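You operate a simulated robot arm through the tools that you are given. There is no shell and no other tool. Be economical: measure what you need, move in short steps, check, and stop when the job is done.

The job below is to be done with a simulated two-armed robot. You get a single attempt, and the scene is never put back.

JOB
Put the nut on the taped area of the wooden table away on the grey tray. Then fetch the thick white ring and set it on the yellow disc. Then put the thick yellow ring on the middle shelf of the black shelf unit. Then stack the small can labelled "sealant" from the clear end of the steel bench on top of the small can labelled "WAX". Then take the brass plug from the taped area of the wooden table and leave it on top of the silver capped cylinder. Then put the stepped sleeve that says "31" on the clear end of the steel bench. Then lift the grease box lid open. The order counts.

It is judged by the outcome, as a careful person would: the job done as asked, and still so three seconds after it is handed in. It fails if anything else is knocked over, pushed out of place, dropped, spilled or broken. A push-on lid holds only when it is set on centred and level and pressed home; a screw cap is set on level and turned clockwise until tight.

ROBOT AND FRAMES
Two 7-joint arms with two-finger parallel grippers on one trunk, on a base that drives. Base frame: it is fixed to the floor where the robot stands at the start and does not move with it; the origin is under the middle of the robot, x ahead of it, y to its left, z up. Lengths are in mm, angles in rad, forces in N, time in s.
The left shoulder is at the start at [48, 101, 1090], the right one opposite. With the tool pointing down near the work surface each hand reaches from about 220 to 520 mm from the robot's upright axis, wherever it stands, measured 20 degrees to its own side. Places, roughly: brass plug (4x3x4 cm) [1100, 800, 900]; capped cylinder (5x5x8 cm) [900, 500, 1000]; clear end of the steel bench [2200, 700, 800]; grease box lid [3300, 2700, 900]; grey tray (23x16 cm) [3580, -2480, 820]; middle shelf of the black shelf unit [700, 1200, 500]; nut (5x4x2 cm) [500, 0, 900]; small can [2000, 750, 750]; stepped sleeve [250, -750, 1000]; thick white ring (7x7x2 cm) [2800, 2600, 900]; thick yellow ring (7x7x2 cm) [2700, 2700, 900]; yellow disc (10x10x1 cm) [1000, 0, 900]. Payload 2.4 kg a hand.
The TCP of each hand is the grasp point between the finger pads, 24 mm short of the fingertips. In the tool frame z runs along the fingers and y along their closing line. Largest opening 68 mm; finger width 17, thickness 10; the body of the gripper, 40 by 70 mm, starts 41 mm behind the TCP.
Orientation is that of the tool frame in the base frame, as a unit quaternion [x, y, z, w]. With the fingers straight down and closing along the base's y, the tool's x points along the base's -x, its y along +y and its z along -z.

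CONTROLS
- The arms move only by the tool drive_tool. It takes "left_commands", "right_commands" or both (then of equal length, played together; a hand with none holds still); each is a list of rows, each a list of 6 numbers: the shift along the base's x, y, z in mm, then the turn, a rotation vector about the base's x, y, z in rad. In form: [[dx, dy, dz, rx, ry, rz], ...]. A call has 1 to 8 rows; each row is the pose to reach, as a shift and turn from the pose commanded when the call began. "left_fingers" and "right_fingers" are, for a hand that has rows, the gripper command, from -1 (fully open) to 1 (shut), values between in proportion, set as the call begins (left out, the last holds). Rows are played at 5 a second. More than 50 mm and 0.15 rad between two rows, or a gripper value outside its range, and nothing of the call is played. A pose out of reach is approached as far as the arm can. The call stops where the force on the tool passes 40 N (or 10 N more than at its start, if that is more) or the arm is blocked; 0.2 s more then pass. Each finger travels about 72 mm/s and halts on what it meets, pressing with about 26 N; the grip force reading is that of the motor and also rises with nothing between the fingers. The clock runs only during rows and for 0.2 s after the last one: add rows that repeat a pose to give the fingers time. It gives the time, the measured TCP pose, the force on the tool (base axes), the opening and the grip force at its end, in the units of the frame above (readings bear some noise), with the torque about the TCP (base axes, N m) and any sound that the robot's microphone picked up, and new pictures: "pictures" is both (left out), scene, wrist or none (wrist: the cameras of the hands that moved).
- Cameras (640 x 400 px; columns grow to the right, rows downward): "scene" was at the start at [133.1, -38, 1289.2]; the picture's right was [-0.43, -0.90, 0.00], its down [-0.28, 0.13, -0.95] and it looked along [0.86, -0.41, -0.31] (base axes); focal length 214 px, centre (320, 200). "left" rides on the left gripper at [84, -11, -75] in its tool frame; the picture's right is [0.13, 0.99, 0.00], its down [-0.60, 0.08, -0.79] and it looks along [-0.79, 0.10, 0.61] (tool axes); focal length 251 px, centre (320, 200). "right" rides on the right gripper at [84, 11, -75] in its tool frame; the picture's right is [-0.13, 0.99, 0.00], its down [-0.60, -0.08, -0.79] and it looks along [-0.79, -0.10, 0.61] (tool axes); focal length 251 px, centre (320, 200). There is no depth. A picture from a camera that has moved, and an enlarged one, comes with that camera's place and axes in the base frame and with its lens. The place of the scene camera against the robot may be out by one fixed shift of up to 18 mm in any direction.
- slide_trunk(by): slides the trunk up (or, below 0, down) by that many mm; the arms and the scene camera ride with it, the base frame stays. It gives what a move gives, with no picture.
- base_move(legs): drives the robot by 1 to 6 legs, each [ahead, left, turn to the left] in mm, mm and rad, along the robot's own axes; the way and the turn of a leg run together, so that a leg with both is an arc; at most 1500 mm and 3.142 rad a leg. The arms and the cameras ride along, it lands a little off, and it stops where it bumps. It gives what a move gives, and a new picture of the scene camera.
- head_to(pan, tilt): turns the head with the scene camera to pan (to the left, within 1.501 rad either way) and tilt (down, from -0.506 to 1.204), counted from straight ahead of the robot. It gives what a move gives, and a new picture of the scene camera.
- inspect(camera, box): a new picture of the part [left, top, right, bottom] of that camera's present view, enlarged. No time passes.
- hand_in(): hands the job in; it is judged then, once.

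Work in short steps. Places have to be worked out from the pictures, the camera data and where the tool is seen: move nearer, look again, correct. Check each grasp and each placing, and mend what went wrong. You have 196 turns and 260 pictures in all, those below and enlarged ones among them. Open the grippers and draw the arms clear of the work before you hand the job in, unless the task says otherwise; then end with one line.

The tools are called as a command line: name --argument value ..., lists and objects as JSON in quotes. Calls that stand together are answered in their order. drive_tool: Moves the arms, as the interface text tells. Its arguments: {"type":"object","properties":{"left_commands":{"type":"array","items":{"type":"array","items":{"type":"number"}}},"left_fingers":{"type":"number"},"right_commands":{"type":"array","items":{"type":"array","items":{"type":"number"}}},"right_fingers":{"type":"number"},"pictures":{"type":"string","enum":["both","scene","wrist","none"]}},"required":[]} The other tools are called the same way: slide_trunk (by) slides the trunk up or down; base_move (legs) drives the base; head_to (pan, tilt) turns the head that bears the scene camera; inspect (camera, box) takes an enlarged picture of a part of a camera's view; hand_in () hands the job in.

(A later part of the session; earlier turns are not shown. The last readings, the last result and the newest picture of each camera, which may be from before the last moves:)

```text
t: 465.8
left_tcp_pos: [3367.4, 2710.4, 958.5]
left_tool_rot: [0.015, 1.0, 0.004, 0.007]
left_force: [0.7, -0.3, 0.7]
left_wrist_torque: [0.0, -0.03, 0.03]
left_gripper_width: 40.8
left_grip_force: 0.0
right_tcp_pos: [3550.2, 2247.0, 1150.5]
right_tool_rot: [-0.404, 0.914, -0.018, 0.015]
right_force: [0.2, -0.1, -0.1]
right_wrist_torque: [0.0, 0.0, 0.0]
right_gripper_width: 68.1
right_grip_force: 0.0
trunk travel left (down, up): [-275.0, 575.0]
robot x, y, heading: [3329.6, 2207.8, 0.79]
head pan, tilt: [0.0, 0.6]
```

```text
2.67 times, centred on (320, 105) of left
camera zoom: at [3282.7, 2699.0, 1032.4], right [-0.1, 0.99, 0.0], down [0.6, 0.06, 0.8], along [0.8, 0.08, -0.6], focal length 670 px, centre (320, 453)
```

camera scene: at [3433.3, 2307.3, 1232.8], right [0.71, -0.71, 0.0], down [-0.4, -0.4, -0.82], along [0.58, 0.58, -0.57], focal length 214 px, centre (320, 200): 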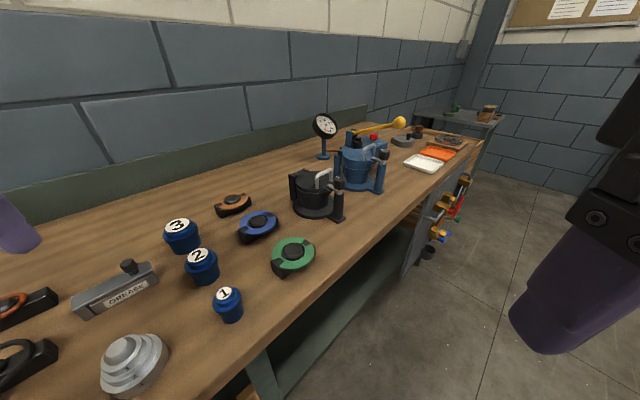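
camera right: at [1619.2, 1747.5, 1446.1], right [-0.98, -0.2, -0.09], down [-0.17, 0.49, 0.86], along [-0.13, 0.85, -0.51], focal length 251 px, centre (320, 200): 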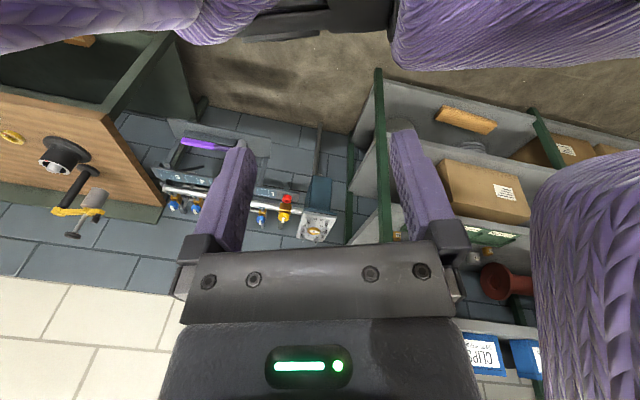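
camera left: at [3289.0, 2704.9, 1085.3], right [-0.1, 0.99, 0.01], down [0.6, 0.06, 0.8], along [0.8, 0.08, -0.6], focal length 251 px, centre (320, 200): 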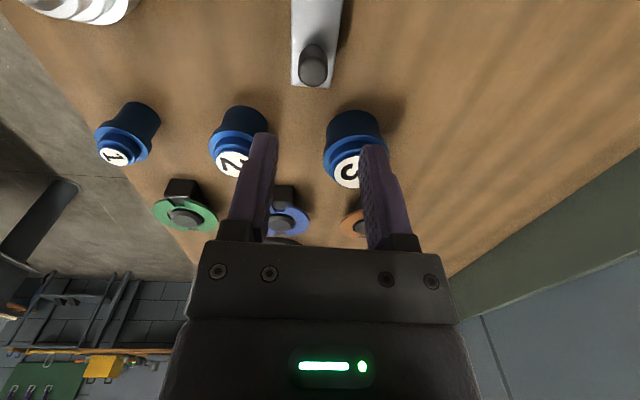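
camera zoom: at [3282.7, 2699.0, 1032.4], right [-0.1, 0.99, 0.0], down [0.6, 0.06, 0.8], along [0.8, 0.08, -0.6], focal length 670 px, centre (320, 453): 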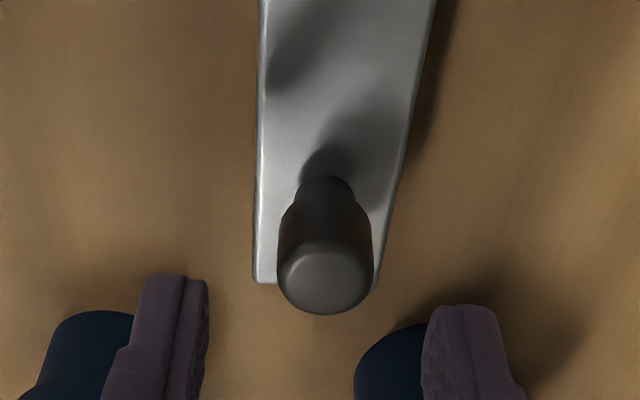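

Knob Ø≈17, top ≈933, at [3361, 2708]. Lower to z≈936 (tips just above the lid) and close on it.

drive_tool --left_commands '[[-4, -2, -8, 0, 0, 0], [-6, -2.4, -16, 0, 0, 0], [-6, -2.4, -22, 0, 0, 0], [-6, -2.4, -22, 0, 0, 0]]' --pictures "none"

drive_tool --left_commands '[[0, 0, 0, 0, 0, 0], [0, 0, 0, 0, 0, 0], [0, 0, 0, 0, 0, 0]]' --left_fingers 1 --pictures "wrist"

```text
t: 466.8
left_tcp_pos: [3361.8, 2706.8, 937.7]
left_tool_rot: [0.015, 1.0, 0.003, 0.006]
left_force: [-0.3, 0.1, 0.0]
left_wrist_torque: [0.01, -0.01, 0.03]
left_gripper_width: 40.7
left_grip_force: 0.1
right_tcp_pos: [3549.5, 2246.4, 1150.5]
right_tool_rot: [-0.404, 0.915, -0.019, 0.016]
right_force: [0.8, -0.9, 0.3]
right_wrist_torque: [-0.02, 0.0, -0.01]
right_gripper_width: 68.1
right_grip_force: 0.1
trunk travel left (down, up): [-275.0, 575.0]
robot x, y, heading: [3329.9, 2205.3, 0.789]
head pan, tilt: [0.0, 0.6]
```

```text
t: 467.6
left_tcp_pos: [3361.6, 2711.0, 936.1]
left_tool_rot: [0.014, 1.0, 0.005, 0.006]
left_force: [0.6, 31.7, 13.7]
left_wrist_torque: [0.9, 0.61, 0.25]
left_gripper_width: 18.5
left_grip_force: 37.2
right_tcp_pos: [3551.2, 2250.3, 1151.4]
right_tool_rot: [-0.403, 0.915, -0.019, 0.015]
right_force: [-0.5, -0.2, -0.1]
right_wrist_torque: [-0.02, 0.02, 0.0]
right_gripper_width: 68.0
right_grip_force: 0.1
trunk travel left (down, up): [-275.0, 575.0]
robot x, y, heading: [3331.7, 2205.0, 0.784]
head pan, tilt: [0.0, 0.6]
camera left: at [3276.1, 2700.0, 1010.0], right [-0.1, 0.99, 0.01], down [0.6, 0.06, 0.8], along [0.8, 0.08, -0.6], focal length 251 px, centre (320, 200)
```

left: 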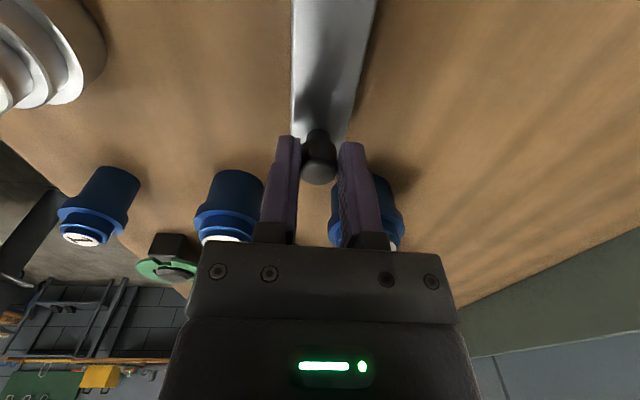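

Knob gripped; side load suggests it's ~5 mm toward +y. Relieve that and begin the opening arc about the left hinge.

drive_tool --left_commands '[[0, 5, 0, 0, 0, 0], [-4, 5, 10, 0, 0, 0], [-9, 5, 19.5, 0, 0, 0], [-15, 5, 28, 0, 0, 0], [-22.5, 5, 36, 0, 0, 0], [-31, 5, 42.5, 0, 0, 0], [-40, 5, 48, 0, 0, 0], [-40, 5, 48, 0, 0, 0]]' --pictures "wrist"

```text
t: 469.4
left_tcp_pos: [3320.1, 2712.8, 983.4]
left_tool_rot: [0.015, 1.0, 0.004, 0.006]
left_force: [0.7, 0.3, 0.9]
left_wrist_torque: [0.0, 0.0, 0.0]
left_gripper_width: 0.2
left_grip_force: 23.3
right_tcp_pos: [3550.5, 2247.9, 1150.7]
right_tool_rot: [-0.404, 0.914, -0.019, 0.016]
right_force: [-0.7, 0.0, 0.1]
right_wrist_torque: [0.01, 0.01, 0.03]
right_gripper_width: 68.0
right_grip_force: 0.1
trunk travel left (down, up): [-275.0, 575.0]
robot x, y, heading: [3327.3, 2202.7, 0.789]
head pan, tilt: [0.0, 0.6]
camera left: at [3234.6, 2701.5, 1057.2], right [-0.1, 0.99, 0.0], down [0.6, 0.06, 0.8], along [0.8, 0.08, -0.6], focal length 251 px, centre (320, 200)
```

left: 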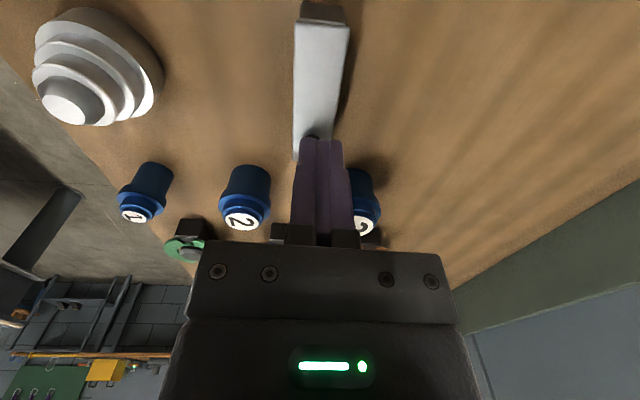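

The fingers slipped off the knob. Reopen, go back lower over the knob (recentred in y), grip, and test with a small straight lift while reading forces.

drive_tool --left_commands '[[10, 0, 0, 0, 0, 0], [25, -1, 0, 0, 0, 0], [41, -2, 0, 0, 0, 0], [41, -2, -15, 0, 0, 0], [41, -2, -30, 0, 0, 0], [41, -2, -45, 0, 0, 0], [41, -2, -54, 0, 0, 0], [41, -2, -54, 0, 0, 0]]' --left_fingers -0.2 --pictures "none"

inspect --camera "left" --box '[240, 60, 400, 220]'

```text
t: 471.2
left_tcp_pos: [3359.8, 2710.2, 928.1]
left_tool_rot: [0.016, 1.0, 0.003, 0.005]
left_force: [-0.8, -0.1, 0.6]
left_wrist_torque: [0.0, -0.01, -0.02]
left_gripper_width: 40.6
left_grip_force: 0.1
right_tcp_pos: [3550.0, 2247.2, 1150.6]
right_tool_rot: [-0.404, 0.914, -0.018, 0.016]
right_force: [1.3, 0.4, 0.5]
right_wrist_torque: [0.01, -0.03, -0.01]
right_gripper_width: 67.9
right_grip_force: 0.0
trunk travel left (down, up): [-275.0, 575.0]
robot x, y, heading: [3329.9, 2205.5, 0.787]
head pan, tilt: [0.0, 0.6]
```

```text
2.50 times, centred on (320, 140) of left
camera zoom: at [3274.6, 2699.7, 1003.2], right [-0.1, 0.99, 0.0], down [0.6, 0.06, 0.8], along [0.8, 0.08, -0.6], focal length 629 px, centre (320, 350)
```

zoom: 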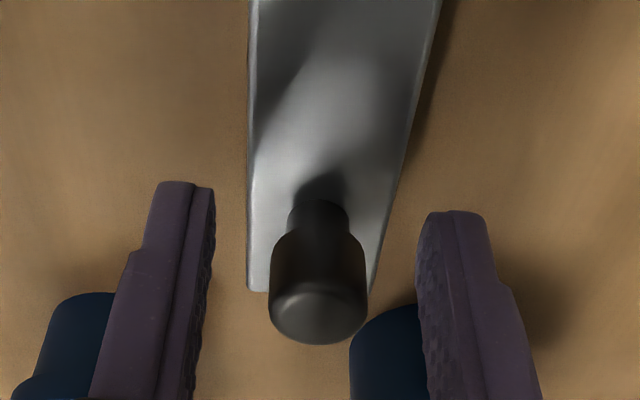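

Knob top is really ≈926 at x≈3365 (lid ≈893), so the earlier grip was too shallow. Move +5 in x, down 6, close and test lift 6 mm.

drive_tool --left_commands '[[5, 0, 0, 0, 0, 0], [5, 0, -3, 0, 0, 0], [5, 0, -6, 0, 0, 0], [5, 0, -6, 0, 0, 0]]' --pictures "none"

drive_tool --left_commands '[[0, 0, 0, 0, 0, 0], [0, 0, 0, 0, 0, 0], [0, 0, 0, 0, 0, 0], [0, 0, 0, 0, 0, 0]]' --left_fingers 1 --pictures "none"

drive_tool --left_commands '[[0, 0, 3, 0, 0, 0], [-1, 0, 6, 0, 0, 0], [-3, 0, 10, 0, 0, 0], [-3, 0, 10, 0, 0, 0]]' --pictures "wrist"

```text
t: 472.2
left_tcp_pos: [3366.0, 2709.7, 923.4]
left_tool_rot: [0.015, 1.0, 0.002, 0.007]
left_force: [-0.2, -0.4, 0.3]
left_wrist_torque: [-0.01, -0.02, 0.01]
left_gripper_width: 40.7
left_grip_force: 0.2
right_tcp_pos: [3550.1, 2247.0, 1150.9]
right_tool_rot: [-0.404, 0.914, -0.02, 0.015]
right_force: [-0.4, -0.4, -1.1]
right_wrist_torque: [0.0, -0.01, -0.01]
right_gripper_width: 68.2
right_grip_force: 0.0
trunk travel left (down, up): [-275.0, 575.0]
robot x, y, heading: [3333.7, 2207.8, 0.784]
head pan, tilt: [0.0, 0.6]
```

```text
t: 473.2
left_tcp_pos: [3365.8, 2711.6, 923.7]
left_tool_rot: [0.015, 1.0, 0.004, 0.006]
left_force: [0.0, 11.3, 5.2]
left_wrist_torque: [0.15, 0.23, 0.02]
left_gripper_width: 19.0
left_grip_force: 37.1
right_tcp_pos: [3549.9, 2248.7, 1150.7]
right_tool_rot: [-0.404, 0.914, -0.02, 0.016]
right_force: [-0.3, -0.2, 0.3]
right_wrist_torque: [0.02, 0.0, 0.02]
right_gripper_width: 68.0
right_grip_force: 0.2
trunk travel left (down, up): [-275.0, 575.0]
robot x, y, heading: [3328.6, 2204.3, 0.784]
head pan, tilt: [0.0, 0.6]
```

```text
t: 474.2
left_tcp_pos: [3364.5, 2711.5, 932.5]
left_tool_rot: [0.015, 1.0, 0.002, 0.006]
left_force: [-0.2, 8.0, -13.8]
left_wrist_torque: [0.07, -0.93, 0.03]
left_gripper_width: 19.0
left_grip_force: 36.8
right_tcp_pos: [3550.2, 2248.6, 1149.4]
right_tool_rot: [-0.404, 0.915, -0.02, 0.015]
right_force: [-0.2, -0.5, 0.9]
right_wrist_torque: [0.02, 0.01, 0.02]
right_gripper_width: 68.1
right_grip_force: 0.0
trunk travel left (down, up): [-275.0, 575.0]
robot x, y, heading: [3335.0, 2200.5, 0.787]
head pan, tilt: [0.0, 0.6]
camera left: at [3279.1, 2700.5, 1007.1], right [-0.1, 0.99, 0.0], down [0.6, 0.06, 0.8], along [0.8, 0.08, -0.6], focal length 251 px, centre (320, 200)
```

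left: 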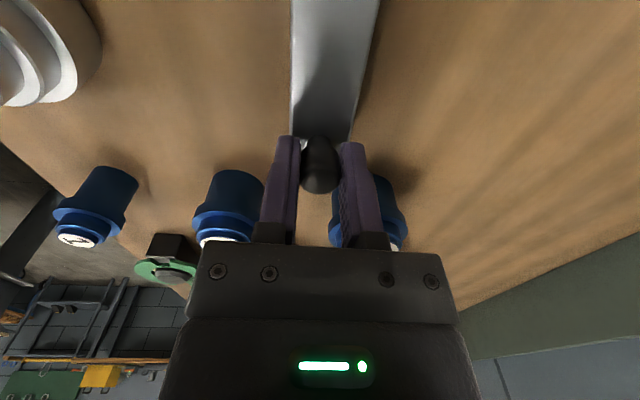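

Lid is lifting (14 N load, grip holds). Continue the arc to about 56°.

drive_tool --left_commands '[[-4, 1, 8, 0, 0, 0], [-8.6, 1, 16.5, 0, 0, 0], [-14, 1, 23.5, 0, 0, 0], [-19.7, 1, 29.7, 0, 0, 0], [-26.5, 1, 35.5, 0, 0, 0], [-33.3, 1, 40.4, 0, 0, 0], [-41, 1, 44.5, 0, 0, 0], [-48.8, 1, 47.9, 0, 0, 0]]' --pictures "wrist"

```text
t: 476.0
left_tcp_pos: [3313.8, 2709.0, 983.0]
left_tool_rot: [0.015, 1.0, 0.003, 0.006]
left_force: [-0.5, 0.1, 0.6]
left_wrist_torque: [-0.01, -0.01, 0.02]
left_gripper_width: 0.0
left_grip_force: 23.5
right_tcp_pos: [3549.8, 2248.2, 1150.8]
right_tool_rot: [-0.404, 0.914, -0.019, 0.016]
right_force: [0.2, -0.2, -0.4]
right_wrist_torque: [0.04, -0.01, -0.01]
right_gripper_width: 68.2
right_grip_force: 0.2
trunk travel left (down, up): [-275.0, 575.0]
robot x, y, heading: [3330.8, 2206.6, 0.782]
head pan, tilt: [0.0, 0.6]
camera left: at [3228.3, 2699.2, 1057.2], right [-0.1, 0.99, 0.01], down [0.6, 0.06, 0.8], along [0.8, 0.08, -0.6], focal length 251 px, centre (320, 200)
```

left: 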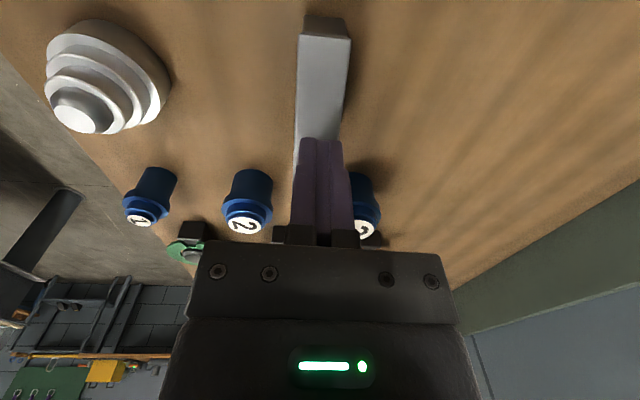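

Slipped as the knob tilted between the pads, so the tool must rotate with the lid. Test in free air how far the tool can tilt about −y.

drive_tool --left_commands '[[0, 0, 30, 0, -0.13, 0], [0, 0, 50, 0, -0.26, 0], [0, 0, 60, 0, -0.4, 0], [0, 0, 60, 0, -0.54, 0], [0, 0, 60, 0, -0.68, 0], [0, 0, 60, 0, -0.82, 0], [0, 0, 60, 0, -0.96, 0], [0, 0, 60, 0, -1.1, 0]]' --left_fingers -0.2 --pictures "none"

```text
t: 477.8
left_tcp_pos: [3315.6, 2710.6, 1042.4]
left_tool_rot: [0.011, 0.849, 0.01, 0.528]
left_force: [-0.2, -0.7, -0.1]
left_wrist_torque: [-0.06, -0.02, -0.02]
left_gripper_width: 40.9
left_grip_force: 0.0
right_tcp_pos: [3550.6, 2247.4, 1150.6]
right_tool_rot: [-0.404, 0.914, -0.019, 0.016]
right_force: [0.0, -0.2, -0.3]
right_wrist_torque: [-0.01, 0.0, -0.01]
right_gripper_width: 68.0
right_grip_force: 0.1
trunk travel left (down, up): [-275.0, 575.0]
robot x, y, heading: [3334.5, 2201.0, 0.786]
head pan, tilt: [0.0, 0.6]
```

63° works. Try further to about 95°.

drive_tool --left_commands '[[0, 0, 10, 0, -0.14, 0], [0, 0, 20, 0, -0.28, 0], [0, 0, 20, 0, -0.42, 0], [0, 0, 20, 0, -0.55, 0], [0, 0, 20, 0, -0.55, 0]]' --pictures "none"

```text
t: 479.2
left_tcp_pos: [3289.1, 2707.1, 1093.4]
left_tool_rot: [0.023, 0.697, 0.067, 0.714]
left_force: [0.0, 0.2, 0.4]
left_wrist_torque: [0.05, 0.06, -0.01]
left_gripper_width: 41.0
left_grip_force: 0.1
right_tcp_pos: [3547.0, 2248.6, 1149.9]
right_tool_rot: [-0.415, 0.909, -0.015, 0.016]
right_force: [0.5, 0.4, 0.4]
right_wrist_torque: [-0.02, -0.06, -0.01]
right_gripper_width: 67.7
right_grip_force: 0.0
trunk travel left (down, up): [-275.0, 575.0]
robot x, y, heading: [3326.7, 2206.2, 0.806]
head pan, tilt: [0.0, 0.6]
stopped in row 5 (left hand): the arm was blocked; the commanded pose is now the measured one
```

Enough range (≈80° usable). Rotate the tool back upright while moving back above the knob.

drive_tool --left_commands '[[8, 0, 0, 0, 0.14, 0], [16, 0, 0, 0, 0.28, 0], [24, 0, 0, 0, 0.42, 0], [32, 0, 0, 0, 0.56, 0], [42, 0, 0, 0, 0.7, 0], [52, 1, -5, 0, 0.84, 0], [62, 1, -10, 0, 0.98, 0], [70, 2, -20, 0, 1.12, 0]]' --pictures "none"

drive_tool --left_commands '[[2, 0, -10, 0, 0.14, 0], [4, 1, -30, 0, 0.28, 0], [6, 1, -55, 0, 0.42, 0], [6, 1, -80, 0, 0.47, 0], [6, 1, -80, 0, 0.47, 0]]' --pictures "none"

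```text
t: 481.0
left_tcp_pos: [3360.4, 2717.9, 1067.9]
left_tool_rot: [0.046, 0.97, 0.042, 0.237]
left_force: [0.0, 0.1, 0.7]
left_wrist_torque: [0.01, -0.03, 0.03]
left_gripper_width: 41.0
left_grip_force: 0.0
right_tcp_pos: [3546.6, 2256.5, 1151.2]
right_tool_rot: [-0.415, 0.909, -0.019, 0.016]
right_force: [0.2, -0.1, -0.3]
right_wrist_torque: [-0.03, 0.0, 0.01]
right_gripper_width: 67.9
right_grip_force: 0.0
trunk travel left (down, up): [-275.0, 575.0]
robot x, y, heading: [3325.4, 2206.3, 0.806]
head pan, tilt: [0.0, 0.6]
```

```text
t: 482.2
left_tcp_pos: [3368.0, 2716.6, 987.5]
left_tool_rot: [0.055, 0.998, 0.03, 0.005]
left_force: [-1.0, -0.3, -0.1]
left_wrist_torque: [-0.02, -0.02, 0.0]
left_gripper_width: 41.1
left_grip_force: 0.0
right_tcp_pos: [3545.3, 2257.0, 1151.0]
right_tool_rot: [-0.415, 0.909, -0.019, 0.016]
right_force: [-0.1, 0.7, 0.0]
right_wrist_torque: [0.02, 0.01, 0.04]
right_gripper_width: 68.3
right_grip_force: 0.1
trunk travel left (down, up): [-275.0, 575.0]
robot x, y, heading: [3328.1, 2204.6, 0.808]
head pan, tilt: [0.0, 0.6]
```

Correct the residual tilt/yaw, centre at [3366, 2711] and drop to z≈945; view.

drive_tool --left_commands '[[-1, -3, -15, -0.03, 0.005, 0.055], [-2, -5, -30, -0.06, 0.01, 0.11], [-2, -5, -42, -0.06, 0.01, 0.11], [-2, -5, -42, -0.06, 0.01, 0.11]]' --pictures "none"

inspect --camera "left" --box '[240, 40, 400, 200]'

```text
t: 483.2
left_tcp_pos: [3366.9, 2712.1, 945.4]
left_tool_rot: [-0.002, 1.0, -0.001, 0.001]
left_force: [-0.5, -0.2, 0.4]
left_wrist_torque: [-0.02, 0.02, -0.01]
left_gripper_width: 40.8
left_grip_force: 0.1
right_tcp_pos: [3546.3, 2256.4, 1150.6]
right_tool_rot: [-0.416, 0.909, -0.018, 0.015]
right_force: [0.2, 0.0, -0.2]
right_wrist_torque: [0.0, -0.02, 0.02]
right_gripper_width: 67.9
right_grip_force: 0.1
trunk travel left (down, up): [-275.0, 575.0]
robot x, y, heading: [3327.5, 2208.6, 0.812]
head pan, tilt: [0.0, 0.6]
```

```text
2.50 times, centred on (320, 120) of left
camera zoom: at [3282.5, 2698.7, 1020.0], right [-0.13, 0.99, 0.0], down [0.6, 0.08, 0.79], along [0.79, 0.1, -0.61], focal length 629 px, centre (320, 400)
```

zoom: 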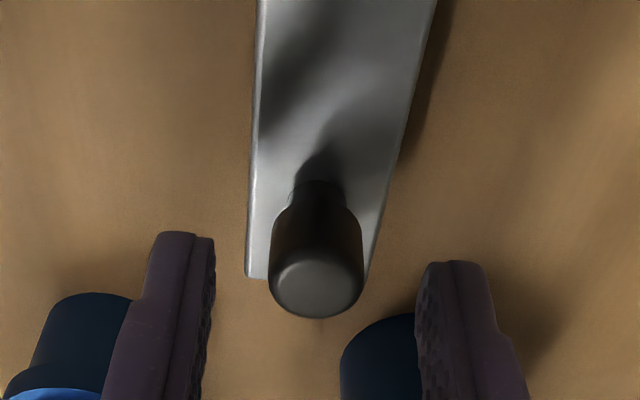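

Aligned. Descend to z≈922 and grip.

drive_tool --left_commands '[[-0.5, 0, -10, 0, 0, 0], [-0.5, 0, -18, 0, 0, 0], [-0.5, 0, -24, 0, 0, 0], [-0.5, 0, -24, 0, 0, 0]]' --pictures "none"

drive_tool --left_commands '[[0, 0, 0, 0, 0, 0], [0, 0, 0, 0, 0, 0], [0, 0, 0, 0, 0, 0], [0, 0, 0, 0, 0, 0]]' --left_fingers 1 --pictures "none"

drive_tool --left_commands '[[-2, 0, 5, 0, -0.07, 0], [-5.4, 0, 10.9, 0, -0.14, 0], [-8.5, 0, 16, 0, -0.21, 0], [-12.2, 0, 20.9, 0, -0.28, 0], [-12.2, 0, 20.9, 0, -0.28, 0]]' --pictures "none"

```text
t: 484.2
left_tcp_pos: [3366.2, 2711.6, 920.4]
left_tool_rot: [-0.001, 1.0, 0.0, 0.0]
left_force: [0.3, 0.1, 0.5]
left_wrist_torque: [0.03, -0.01, 0.03]
left_gripper_width: 40.5
left_grip_force: 0.1
right_tcp_pos: [3546.3, 2256.0, 1149.9]
right_tool_rot: [-0.415, 0.909, -0.018, 0.017]
right_force: [-0.1, 0.2, 0.1]
right_wrist_torque: [-0.01, -0.03, 0.02]
right_gripper_width: 68.1
right_grip_force: 0.0
trunk travel left (down, up): [-275.0, 575.0]
robot x, y, heading: [3325.4, 2206.2, 0.809]
head pan, tilt: [0.0, 0.6]
```

```text
t: 485.2
left_tcp_pos: [3364.9, 2710.5, 919.6]
left_tool_rot: [0.0, 1.0, -0.001, 0.0]
left_force: [-0.9, -15.8, -9.6]
left_wrist_torque: [-0.09, -0.59, -0.23]
left_gripper_width: 31.1
left_grip_force: 44.3
right_tcp_pos: [3544.2, 2255.2, 1151.1]
right_tool_rot: [-0.415, 0.909, -0.018, 0.015]
right_force: [-0.8, 0.1, 0.6]
right_wrist_torque: [-0.03, 0.01, 0.0]
right_gripper_width: 68.2
right_grip_force: 0.0
trunk travel left (down, up): [-275.0, 575.0]
robot x, y, heading: [3327.1, 2208.0, 0.805]
head pan, tilt: [0.0, 0.6]
```

```text
t: 486.4
left_tcp_pos: [3353.1, 2711.5, 942.4]
left_tool_rot: [0.0, 0.99, -0.001, 0.14]
left_force: [6.6, -21.1, -15.0]
left_wrist_torque: [-0.44, -1.16, -0.3]
left_gripper_width: 31.5
left_grip_force: 44.0
right_tcp_pos: [3545.9, 2255.8, 1150.4]
right_tool_rot: [-0.416, 0.909, -0.018, 0.015]
right_force: [0.3, -0.2, -0.3]
right_wrist_torque: [0.05, 0.01, -0.02]
right_gripper_width: 68.1
right_grip_force: 0.0
trunk travel left (down, up): [-275.0, 575.0]
robot x, y, heading: [3323.6, 2206.1, 0.806]
head pan, tilt: [0.0, 0.6]
```

Grip width 31 mm: the fingers hold the lid's sides. Check with a picture whether only the lid is rising.

inspect --camera "scene" --box '[0, 180, 240, 340]'

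inspect --camera "left" --box '[200, 0, 440, 200]'

```text
2.50 times, centred on (120, 260) of scene
camera zoom: at [3428.0, 2311.7, 1232.9], right [0.72, -0.69, 0.0], down [-0.39, -0.41, -0.83], along [0.57, 0.6, -0.56], focal length 536 px, centre (820, 50)
```

zoom: 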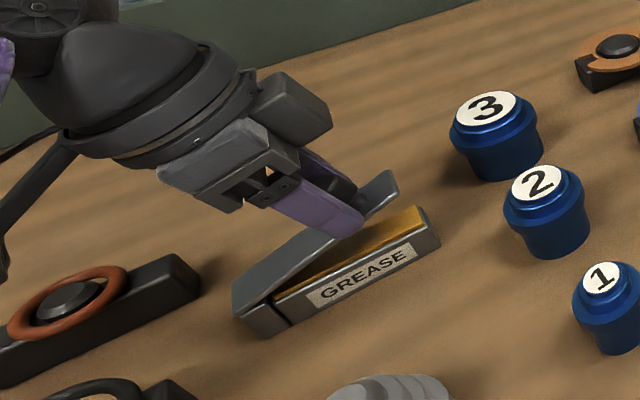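

```text
2.00 times, centred on (320, 100) of left
camera zoom: at [3251.1, 2698.4, 990.9], right [-0.13, 0.99, -0.04], down [0.36, 0.08, 0.93], along [0.92, 0.1, -0.37], focal length 503 px, centre (320, 400)
```

zoom: 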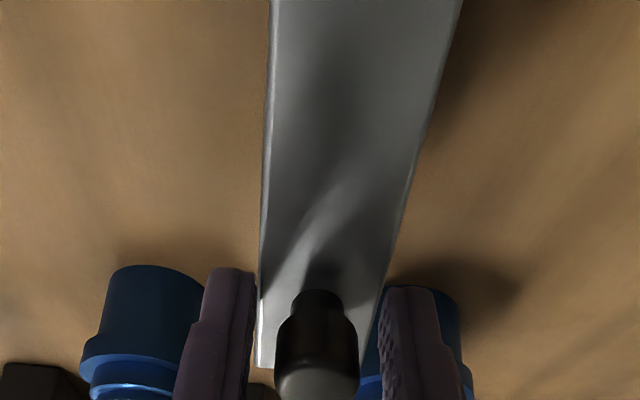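

Only the lid rises, hinging at the left. Continue the arc with rotation to ≈64°.

drive_tool --left_commands '[[-8.2, 0, 9, 0, -0.14, 0], [-17.5, 0, 16.8, 0, -0.28, 0], [-27.9, 0, 23.1, 0, -0.42, 0], [-39, 0, 28, 0, -0.56, 0], [-50.7, 0, 31.3, 0, -0.7, 0], [-62.7, 0, 32.9, 0, -0.84, 0], [-62.7, 0, 32.9, 0, -0.84, 0]]' --pictures "none"

inspect --camera "scene" --box '[0, 180, 240, 340]'

```text
t: 487.9
left_tcp_pos: [3289.0, 2710.3, 973.0]
left_tool_rot: [0.0, 0.851, -0.003, 0.525]
left_force: [-0.6, -11.6, 2.3]
left_wrist_torque: [-0.15, 0.02, -0.29]
left_gripper_width: 19.5
left_grip_force: 36.7
right_tcp_pos: [3546.4, 2254.6, 1151.2]
right_tool_rot: [-0.415, 0.91, -0.018, 0.017]
right_force: [0.6, -0.9, 0.2]
right_wrist_torque: [0.02, 0.0, -0.03]
right_gripper_width: 68.0
right_grip_force: 0.1
trunk travel left (down, up): [-275.0, 575.0]
robot x, y, heading: [3329.8, 2207.3, 0.808]
head pan, tilt: [0.0, 0.6]
stopped in row 7 (left hand): the force on the tool passed its limit at 41 N (the readings are from after the stop); the commanded pose is now the measured one
```

```text
2.50 times, centred on (120, 260) of scene
camera zoom: at [3427.3, 2310.9, 1233.4], right [0.72, -0.69, 0.0], down [-0.39, -0.41, -0.83], along [0.57, 0.6, -0.56], focal length 536 px, centre (820, 50)
```

zoom: 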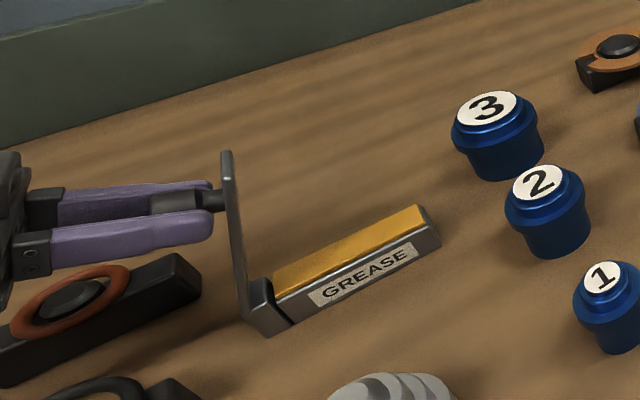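

The lid is at ≈63° with the knob held. Continue rotating and moving left past vertical.

drive_tool --left_commands '[[-6, 0, 0, 0, -0.07, 0], [-11.8, 0, 0, 0, -0.14, 0], [-17.5, 0, -1, 0, -0.21, 0], [-23.3, 0, -2.2, 0, -0.28, 0], [-31.8, 0, -4.6, 0, -0.36, 0], [-38, 0, -7, 0, -0.36, 0]]' --pictures "none"

inspect --camera "scene" --box '[0, 180, 240, 340]'

```text
t: 489.3
left_tcp_pos: [3260.6, 2710.6, 967.4]
left_tool_rot: [0.005, 0.745, -0.004, 0.667]
left_force: [9.8, -4.5, -8.5]
left_wrist_torque: [0.01, -0.35, 0.11]
left_gripper_width: 19.2
left_grip_force: 37.0
right_tcp_pos: [3553.0, 2252.4, 1150.1]
right_tool_rot: [-0.414, 0.91, -0.016, 0.013]
right_force: [1.0, 0.7, -0.1]
right_wrist_torque: [-0.03, -0.02, 0.0]
right_gripper_width: 67.8
right_grip_force: 0.1
trunk travel left (down, up): [-275.0, 575.0]
robot x, y, heading: [3331.4, 2209.4, 0.803]
head pan, tilt: [0.0, 0.6]
```

```text
2.50 times, centred on (120, 260) of scene
camera zoom: at [3435.6, 2310.0, 1232.6], right [0.72, -0.69, -0.01], down [-0.4, -0.41, -0.82], along [0.57, 0.6, -0.57], focal length 536 px, centre (820, 50)
```

zoom: 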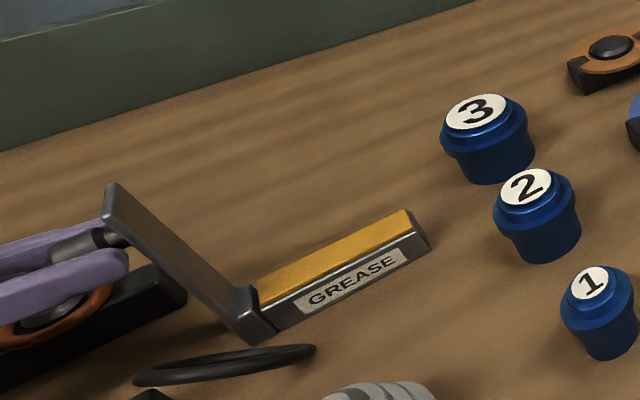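

Lid is about vertical. A black ring below has changed appearance – look at the wider area before continuing.

inspect --camera "scene" --box '[0, 160, 300, 400]'

head_to --pan 0.8 --tilt 0.7

```text
1.67 times, centred on (150, 280) of scene
camera zoom: at [3435.6, 2310.0, 1232.6], right [0.72, -0.69, -0.01], down [-0.4, -0.41, -0.82], along [0.57, 0.6, -0.57], focal length 358 px, centre (603, 67)
```

zoom: 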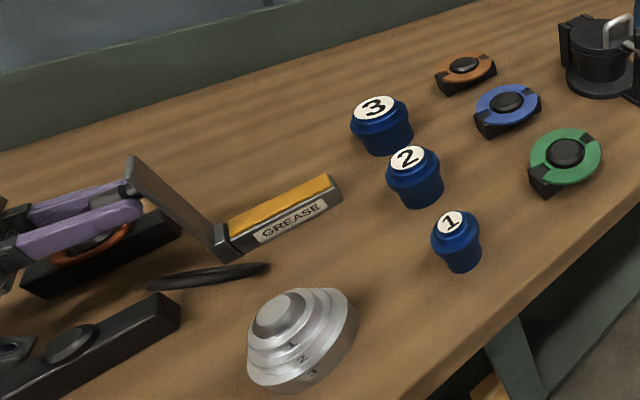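

```text
t: 490.4
left_tcp_pos: [3260.4, 2710.2, 966.2]
left_tool_rot: [0.003, 0.745, -0.004, 0.667]
left_force: [4.1, -4.2, 2.6]
left_wrist_torque: [0.02, -0.36, 0.08]
left_gripper_width: 18.8
left_grip_force: 37.1
right_tcp_pos: [3553.3, 2251.7, 1149.7]
right_tool_rot: [-0.412, 0.911, -0.016, 0.013]
right_force: [0.0, -0.4, -0.1]
right_wrist_torque: [0.04, 0.04, 0.0]
right_gripper_width: 67.9
right_grip_force: 0.0
trunk travel left (down, up): [-275.0, 575.0]
robot x, y, heading: [3327.9, 2208.7, 0.803]
head pan, tilt: [0.799, 0.7]
camera scene: at [3371.4, 2331.0, 1224.5], right [1.0, 0.03, -0.01], down [0.01, -0.64, -0.77], along [-0.03, 0.77, -0.64], focal length 214 px, centre (320, 200)
```

scene: 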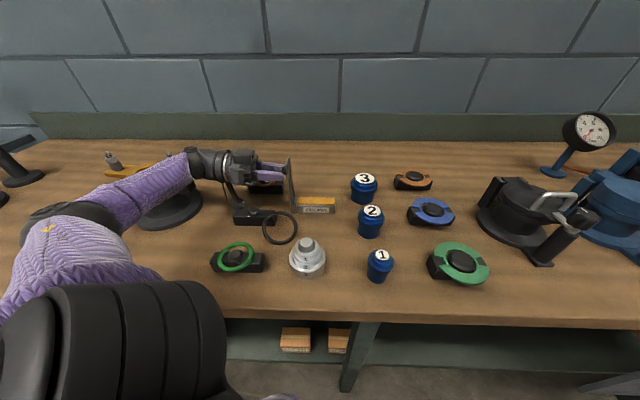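

The wrist camera knocked the black O-ring off its block – I'll need to put that back. First finish the lid: move the knob past vertical while tilting the tool back up (raising the camera clear).

drive_tool --left_commands '[[-5, 0, 0, 0, 0.1, 0], [-11, 0, -2, 0, 0.2, 0], [-17, 0, -5, 0, 0.3, 0], [-23, 0, -9, 0, 0.4, 0], [-29, 0, -13, 0, 0.5, 0], [-34, 0, -17, 0, 0.55, 0]]' --pictures "scene"

```text
t: 491.8
left_tcp_pos: [3215.8, 2714.3, 948.0]
left_tool_rot: [-0.002, 0.897, -0.003, 0.442]
left_force: [-0.1, -0.7, 0.7]
left_wrist_torque: [-0.02, 0.01, -0.03]
left_gripper_width: 0.2
left_grip_force: 23.3
right_tcp_pos: [3544.8, 2255.2, 1150.8]
right_tool_rot: [-0.415, 0.91, -0.019, 0.016]
right_force: [-0.9, 0.0, 0.0]
right_wrist_torque: [-0.01, -0.02, 0.01]
right_gripper_width: 67.9
right_grip_force: 0.1
trunk travel left (down, up): [-275.0, 575.0]
robot x, y, heading: [3324.6, 2210.4, 0.813]
head pan, tilt: [0.799, 0.7]
camera scene: at [3362.6, 2334.1, 1224.2], right [1.0, 0.04, 0.0], down [0.02, -0.64, -0.76], along [-0.03, 0.76, -0.64], focal length 214 px, centre (320, 200)
```

scene: 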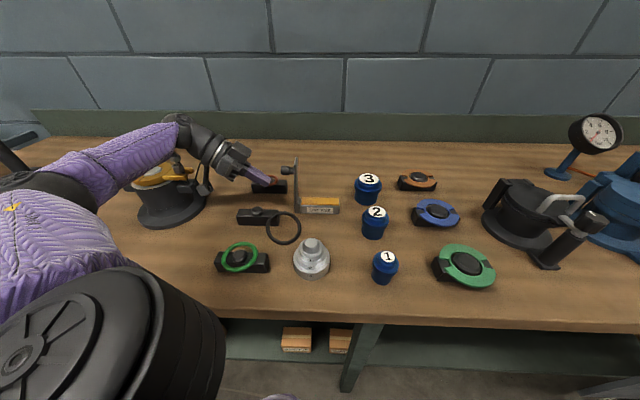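

The lid stays open on its own. Raise the hand and bring the tool upright, then look closely at the displaced black ring.

drive_tool --left_commands '[[-8, 0, 15, 0, 0.05, 0], [-12, 0, 35, 0, 0.15, 0], [-12, 0, 60, 0, 0.28, 0], [-12, 0, 85, 0, 0.42, 0], [-12, -5, 110, 0, 0.56, 0], [-12, -10, 130, 0, 0.7, 0], [-12, -15, 140, 0, 0.82, 0], [-12, -20, 140, 0, 0.915, 0]]' --left_fingers -1 --pictures "none"

inspect --camera "scene" --box '[200, 140, 350, 290]'

inspect --camera "left" --box '[0, 0, 640, 400]'

```text
t: 492.4
left_tcp_pos: [3208.1, 2715.0, 969.8]
left_tool_rot: [-0.002, 0.922, -0.012, 0.388]
left_force: [5.5, 0.4, -35.4]
left_wrist_torque: [0.04, -4.85, -0.1]
left_gripper_width: 68.2
left_grip_force: 0.0
right_tcp_pos: [3544.6, 2258.1, 1150.3]
right_tool_rot: [-0.414, 0.91, -0.02, 0.015]
right_force: [-0.5, 0.0, -0.5]
right_wrist_torque: [0.01, 0.0, -0.02]
right_gripper_width: 68.2
right_grip_force: 0.1
trunk travel left (down, up): [-275.0, 575.0]
robot x, y, heading: [3327.9, 2205.8, 0.807]
head pan, tilt: [0.799, 0.7]
stopped in row 2 (left hand): the force on the tool passed its limit at 104 N (the readings are from after the stop); the commanded pose is now the measured one
```

```text
2.67 times, centred on (275, 215) of scene
camera zoom: at [3362.6, 2336.5, 1223.4], right [1.0, 0.04, 0.0], down [0.02, -0.65, -0.76], along [-0.03, 0.76, -0.65], focal length 572 px, centre (440, 160)
```

zoom: 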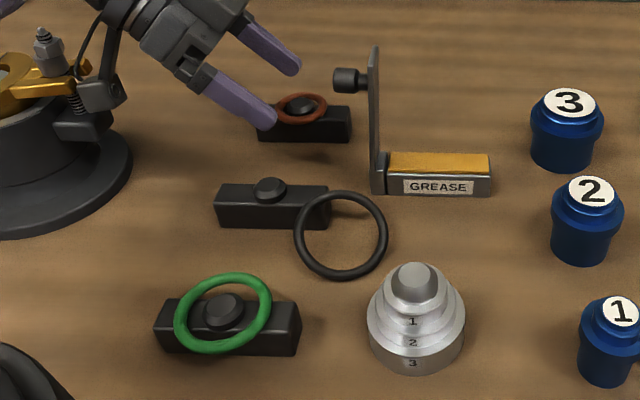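

```text
1.00 times, centred on (320, 200) of left (not enlarged: the box is as wide or as high as the picture)
camera zoom: at [3095.1, 2702.9, 961.2], right [-0.09, 0.99, -0.12], down [-0.15, 0.1, 0.98], along [0.99, 0.1, 0.14], focal length 251 px, centre (320, 200)
```

zoom: 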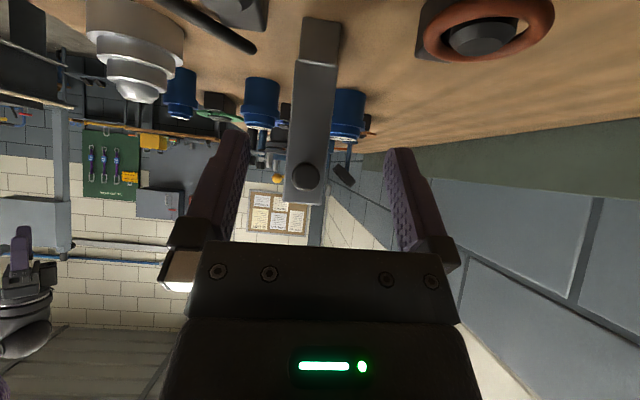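

The wrist camera is caught under the fixture's yellow bar. Lower slightly, move +x clear of the bar (open fingers straddle the lid), then rise.

drive_tool --left_commands '[[0, 0, -8, 0, 0, 0], [0, 0, -14, 0, 0, 0], [12, 0, -14, 0, 0, 0], [24, 0, -14, 0, 0, 0], [36, 0, -12, 0, 0, 0], [36, 0, -12, 0, 0, 0]]' --left_fingers -1 --pictures "none"

inspect --camera "scene" --box '[130, 120, 330, 270]'

```text
t: 493.8
left_tcp_pos: [3242.5, 2711.7, 959.3]
left_tool_rot: [-0.001, 0.921, -0.009, 0.389]
left_force: [-0.5, 0.0, -0.1]
left_wrist_torque: [-0.01, 0.05, 0.01]
left_gripper_width: 67.8
left_grip_force: 0.1
right_tcp_pos: [3545.6, 2254.8, 1151.0]
right_tool_rot: [-0.415, 0.909, -0.019, 0.017]
right_force: [0.9, -0.1, 0.2]
right_wrist_torque: [-0.03, 0.0, 0.01]
right_gripper_width: 68.1
right_grip_force: 0.2
trunk travel left (down, up): [-275.0, 575.0]
robot x, y, heading: [3328.1, 2209.9, 0.808]
head pan, tilt: [0.799, 0.7]
```

```text
2.67 times, centred on (230, 195) of scene
camera zoom: at [3363.3, 2333.8, 1224.2], right [1.0, 0.04, 0.0], down [0.02, -0.64, -0.76], along [-0.03, 0.76, -0.64], focal length 572 px, centre (560, 213)
```

zoom: 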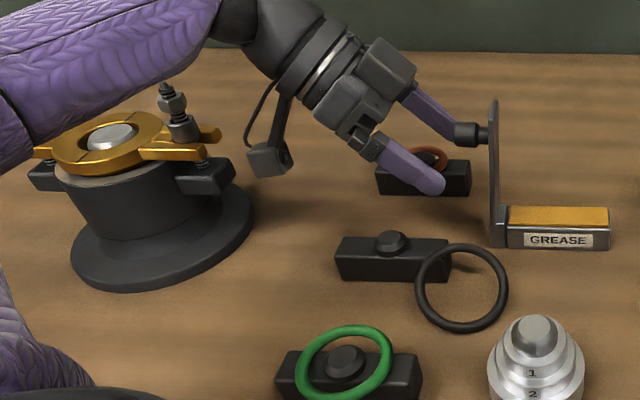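

Freed. Now rise clear, bring the tool upright and move toward the black ring (≈[3267, 2660]) near side.

drive_tool --left_commands '[[-2, 0, 35, 0, 0, 0], [-2, 0, 75, 0, 0.05, 0], [-2, -10, 110, 0, 0.18, 0], [0, -30, 120, 0, 0.32, 0], [8, -55, 120, 0, 0.46, 0], [16, -75, 115, 0, 0.6, 0], [22, -89, 105, 0, 0.74, 0], [25, -89, 85, 0, 0.8, 0]]' --left_fingers 0.1 --pictures "wrist"

```text
t: 495.6
left_tcp_pos: [3268.6, 2623.6, 1042.2]
left_tool_rot: [-0.006, 1.0, -0.007, -0.002]
left_force: [0.6, -0.4, -0.2]
left_wrist_torque: [-0.02, 0.01, 0.01]
left_gripper_width: 30.7
left_grip_force: 0.0
left hand out of reach, approached as far as the arm can: row 5
right_tcp_pos: [3546.0, 2256.2, 1151.4]
right_tool_rot: [-0.414, 0.91, -0.019, 0.016]
right_force: [0.1, -0.8, -0.6]
right_wrist_torque: [0.0, 0.02, -0.01]
right_gripper_width: 67.8
right_grip_force: 0.1
trunk travel left (down, up): [-275.0, 575.0]
robot x, y, heading: [3330.7, 2206.0, 0.81]
head pan, tilt: [0.799, 0.7]
camera left: at [3184.5, 2611.5, 1118.1], right [-0.14, 0.99, -0.01], down [0.61, 0.1, 0.79], along [0.78, 0.1, -0.61], focal length 251 px, centre (320, 200)
```

left: 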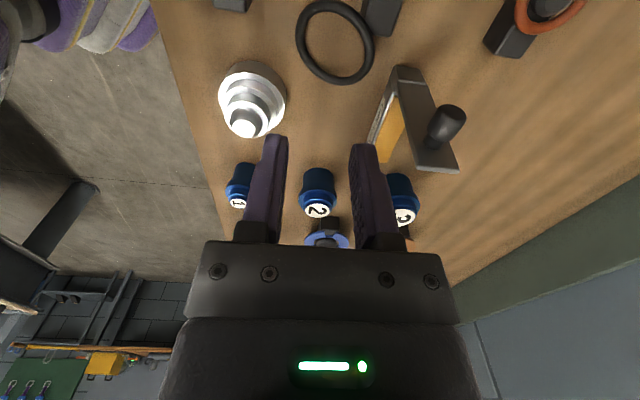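

Ring centre ≈[3273, 2634]. Go to its near wall at y≈2601, z≈905, and look.

drive_tool --left_commands '[[4, -15, -35, 0.014, 0, 0], [4, -22, -75, 0.014, 0, 0], [4, -22, -110, 0.014, 0, 0], [4, -22, -137, 0.014, 0, 0], [4, -22, -137, 0.014, 0, 0]]' --left_fingers 0.1 --pictures "wrist"

```text
t: 496.8
left_tcp_pos: [3272.9, 2600.8, 905.1]
left_tool_rot: [-0.005, 1.0, 0.0, 0.0]
left_force: [0.1, -0.7, -0.5]
left_wrist_torque: [0.01, 0.01, 0.05]
left_gripper_width: 30.8
left_grip_force: 0.0
right_tcp_pos: [3545.5, 2256.4, 1149.9]
right_tool_rot: [-0.414, 0.91, -0.019, 0.017]
right_force: [-0.2, -0.2, -0.8]
right_wrist_torque: [0.02, -0.04, 0.02]
right_gripper_width: 67.8
right_grip_force: 0.0
trunk travel left (down, up): [-275.0, 575.0]
robot x, y, heading: [3325.2, 2205.8, 0.806]
head pan, tilt: [0.799, 0.7]
camera left: at [3187.2, 2588.7, 980.0], right [-0.14, 0.99, 0.0], down [0.6, 0.09, 0.79], along [0.78, 0.11, -0.61], focal length 251 px, centre (320, 200)
```

left: 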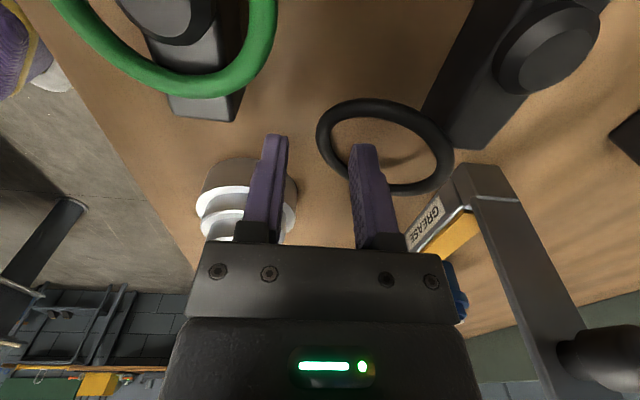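

Fingers straddle the ring's near wall, clear of the cone. Descend to z≈887 and close.

drive_tool --left_commands '[[0, 1, -8, 0, 0, 0], [0, 2, -14, 0, 0, 0], [0, 2, -18, 0, 0, 0], [0, 2, -18, 0, 0, 0]]' --pictures "none"

drive_tool --left_commands '[[0, 0, 0, 0, 0, 0], [0, 0, 0, 0, 0, 0], [0, 0, 0, 0, 0, 0]]' --left_fingers 1 --pictures "none"

drive_tool --left_commands '[[0, 0, 15, 0, 0, 0], [0, 0, 40, 0, 0, 0], [0, 0, 60, 0, 0, 0], [0, 0, 60, 0, 0, 0]]' --pictures "wrist"

```text
t: 497.8
left_tcp_pos: [3271.1, 2604.6, 888.1]
left_tool_rot: [-0.004, 1.0, -0.001, 0.0]
left_force: [0.2, -0.9, 0.3]
left_wrist_torque: [-0.01, -0.04, -0.01]
left_gripper_width: 30.5
left_grip_force: 0.1
right_tcp_pos: [3545.5, 2254.9, 1150.1]
right_tool_rot: [-0.413, 0.91, -0.018, 0.016]
right_force: [0.4, 0.4, -0.5]
right_wrist_torque: [-0.03, 0.03, -0.02]
right_gripper_width: 68.1
right_grip_force: 0.0
trunk travel left (down, up): [-275.0, 575.0]
robot x, y, heading: [3329.0, 2211.6, 0.808]
head pan, tilt: [0.799, 0.7]
```

```text
t: 498.6
left_tcp_pos: [3271.8, 2603.8, 888.3]
left_tool_rot: [-0.005, 1.0, -0.001, -0.001]
left_force: [-0.2, -0.9, 0.0]
left_wrist_torque: [-0.01, -0.01, -0.01]
left_gripper_width: 7.7
left_grip_force: 25.9
right_tcp_pos: [3544.7, 2255.4, 1149.7]
right_tool_rot: [-0.415, 0.91, -0.018, 0.015]
right_force: [-0.6, 0.2, 0.0]
right_wrist_torque: [0.0, -0.04, 0.0]
right_gripper_width: 68.0
right_grip_force: 0.1
trunk travel left (down, up): [-275.0, 575.0]
robot x, y, heading: [3330.7, 2207.5, 0.81]
head pan, tilt: [0.799, 0.7]
```

```text
t: 499.6
left_tcp_pos: [3270.8, 2604.7, 948.9]
left_tool_rot: [-0.005, 1.0, -0.001, -0.001]
left_force: [0.3, 0.5, -0.4]
left_wrist_torque: [0.02, -0.01, -0.03]
left_gripper_width: 7.4
left_grip_force: 25.9
right_tcp_pos: [3545.4, 2255.0, 1150.9]
right_tool_rot: [-0.415, 0.91, -0.018, 0.016]
right_force: [-0.2, -0.2, 0.4]
right_wrist_torque: [0.01, -0.01, 0.01]
right_gripper_width: 68.2
right_grip_force: 0.1
trunk travel left (down, up): [-275.0, 575.0]
robot x, y, heading: [3329.7, 2206.0, 0.808]
head pan, tilt: [0.799, 0.7]
camera left: at [3187.1, 2591.6, 1022.9], right [-0.14, 0.99, 0.0], down [0.6, 0.09, 0.79], along [0.78, 0.11, -0.61], focal length 251 px, centre (320, 200)
```

left: 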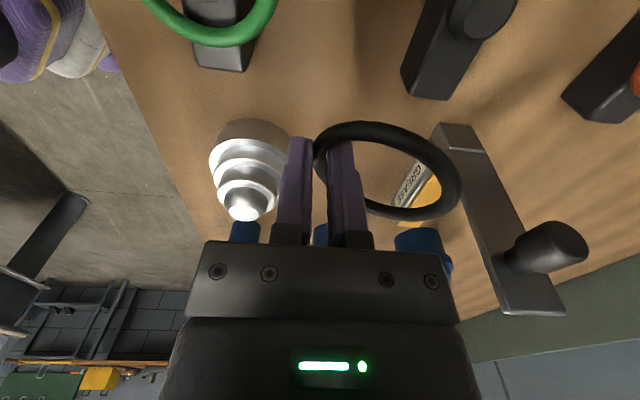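

Ring held. Its centre is (+6, +35) from the TCP; hub at ≈[3211, 2665]. Move over the hub and lower to z≈930, then check.

drive_tool --left_commands '[[-16, 6, 5, 0, 0, 0], [-33, 12, 5, 0, 0, 0], [-50, 19, 5, 0, 0, 0], [-65.5, 25, 5, 0, 0, 0], [-65.5, 25, -10, 0, 0, 0], [-65.5, 25, -19, 0, 0, 0], [-65.5, 25, -19, 0, 0, 0]]' --pictures "wrist"

inspect --camera "scene" --box '[180, 140, 330, 270]'

```text
t: 501.2
left_tcp_pos: [3207.7, 2629.0, 930.1]
left_tool_rot: [-0.005, 1.0, -0.001, 0.0]
left_force: [-0.3, 0.3, 0.0]
left_wrist_torque: [0.01, -0.02, 0.0]
left_gripper_width: 7.5
left_grip_force: 25.9
right_tcp_pos: [3545.5, 2256.4, 1150.4]
right_tool_rot: [-0.414, 0.91, -0.018, 0.016]
right_force: [0.0, 0.7, 0.4]
right_wrist_torque: [0.0, -0.01, 0.01]
right_gripper_width: 68.1
right_grip_force: 0.0
trunk travel left (down, up): [-275.0, 575.0]
robot x, y, heading: [3330.9, 2209.3, 0.805]
head pan, tilt: [0.799, 0.7]
camera left: at [3123.7, 2615.7, 1004.5], right [-0.14, 0.99, 0.0], down [0.6, 0.09, 0.79], along [0.78, 0.11, -0.61], focal length 251 px, centre (320, 200)
```

left: 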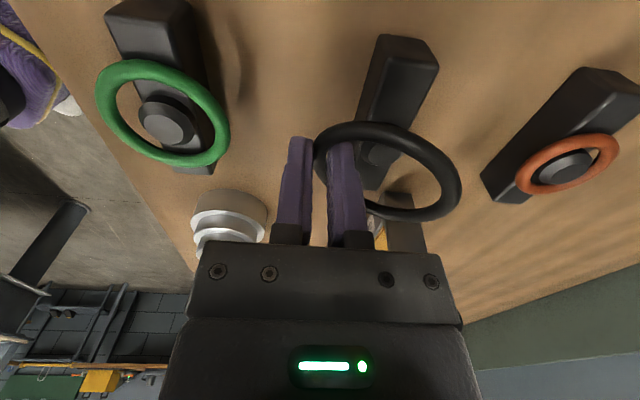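

```text
3.08 times, centred on (255, 205) of scene
camera zoom: at [3363.3, 2333.8, 1224.2], right [1.0, 0.04, 0.0], down [0.02, -0.64, -0.76], along [-0.03, 0.76, -0.64], focal length 660 px, centre (520, 185)
```

zoom: 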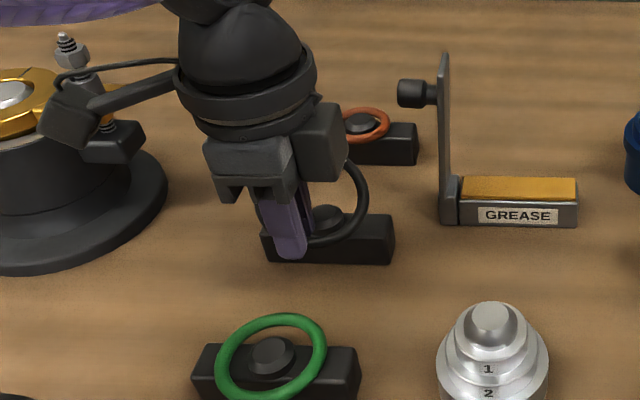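

The ring is centred over its hub. Lower 13 mm and open slightly.

drive_tool --left_commands '[[0, 0, -5, 0, 0, 0], [0, 0, -10, 0, 0, 0], [0, 0, -14, 0, 0, 0], [0, 0, -14, 0, 0, 0]]' --pictures "none"

drive_tool --left_commands '[[0, 0, 0, 0, 0, 0], [0, 0, 0, 0, 0, 0]]' --left_fingers 0.53 --pictures "wrist"

```text
t: 502.2
left_tcp_pos: [3208.1, 2629.4, 915.2]
left_tool_rot: [-0.004, 1.0, -0.001, 0.0]
left_force: [-0.5, 0.0, 0.6]
left_wrist_torque: [0.01, 0.03, 0.0]
left_gripper_width: 7.5
left_grip_force: 25.9
right_tcp_pos: [3545.3, 2254.9, 1149.9]
right_tool_rot: [-0.415, 0.91, -0.019, 0.017]
right_force: [0.5, -0.3, 0.6]
right_wrist_torque: [-0.03, 0.02, -0.02]
right_gripper_width: 67.8
right_grip_force: 0.2
trunk travel left (down, up): [-275.0, 575.0]
robot x, y, heading: [3329.8, 2206.8, 0.804]
head pan, tilt: [0.799, 0.7]
```

```text
t: 502.8
left_tcp_pos: [3208.2, 2628.6, 915.4]
left_tool_rot: [-0.005, 1.0, -0.001, -0.001]
left_force: [-0.3, 0.2, -0.3]
left_wrist_torque: [-0.01, -0.02, 0.01]
left_gripper_width: 15.9
left_grip_force: 0.1
right_tcp_pos: [3545.2, 2255.8, 1149.7]
right_tool_rot: [-0.415, 0.909, -0.018, 0.017]
right_force: [-0.7, -0.5, -0.2]
right_wrist_torque: [0.0, 0.0, 0.03]
right_gripper_width: 68.0
right_grip_force: 0.0
trunk travel left (down, up): [-275.0, 575.0]
robot x, y, heading: [3330.5, 2206.0, 0.809]
head pan, tilt: [0.799, 0.7]
camera left: at [3124.3, 2616.2, 990.9], right [-0.14, 0.99, 0.0], down [0.6, 0.09, 0.79], along [0.78, 0.11, -0.61], focal length 251 px, centre (320, 200)
```

left: 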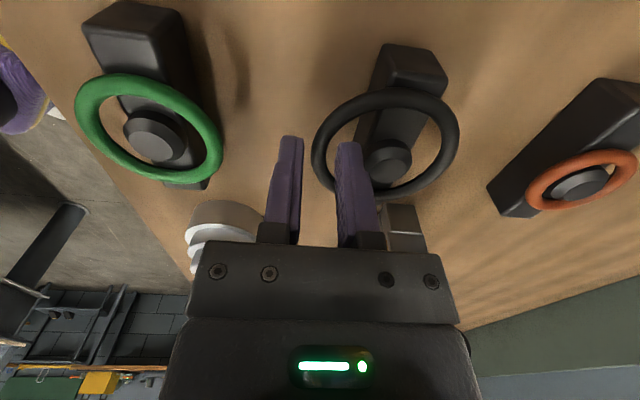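

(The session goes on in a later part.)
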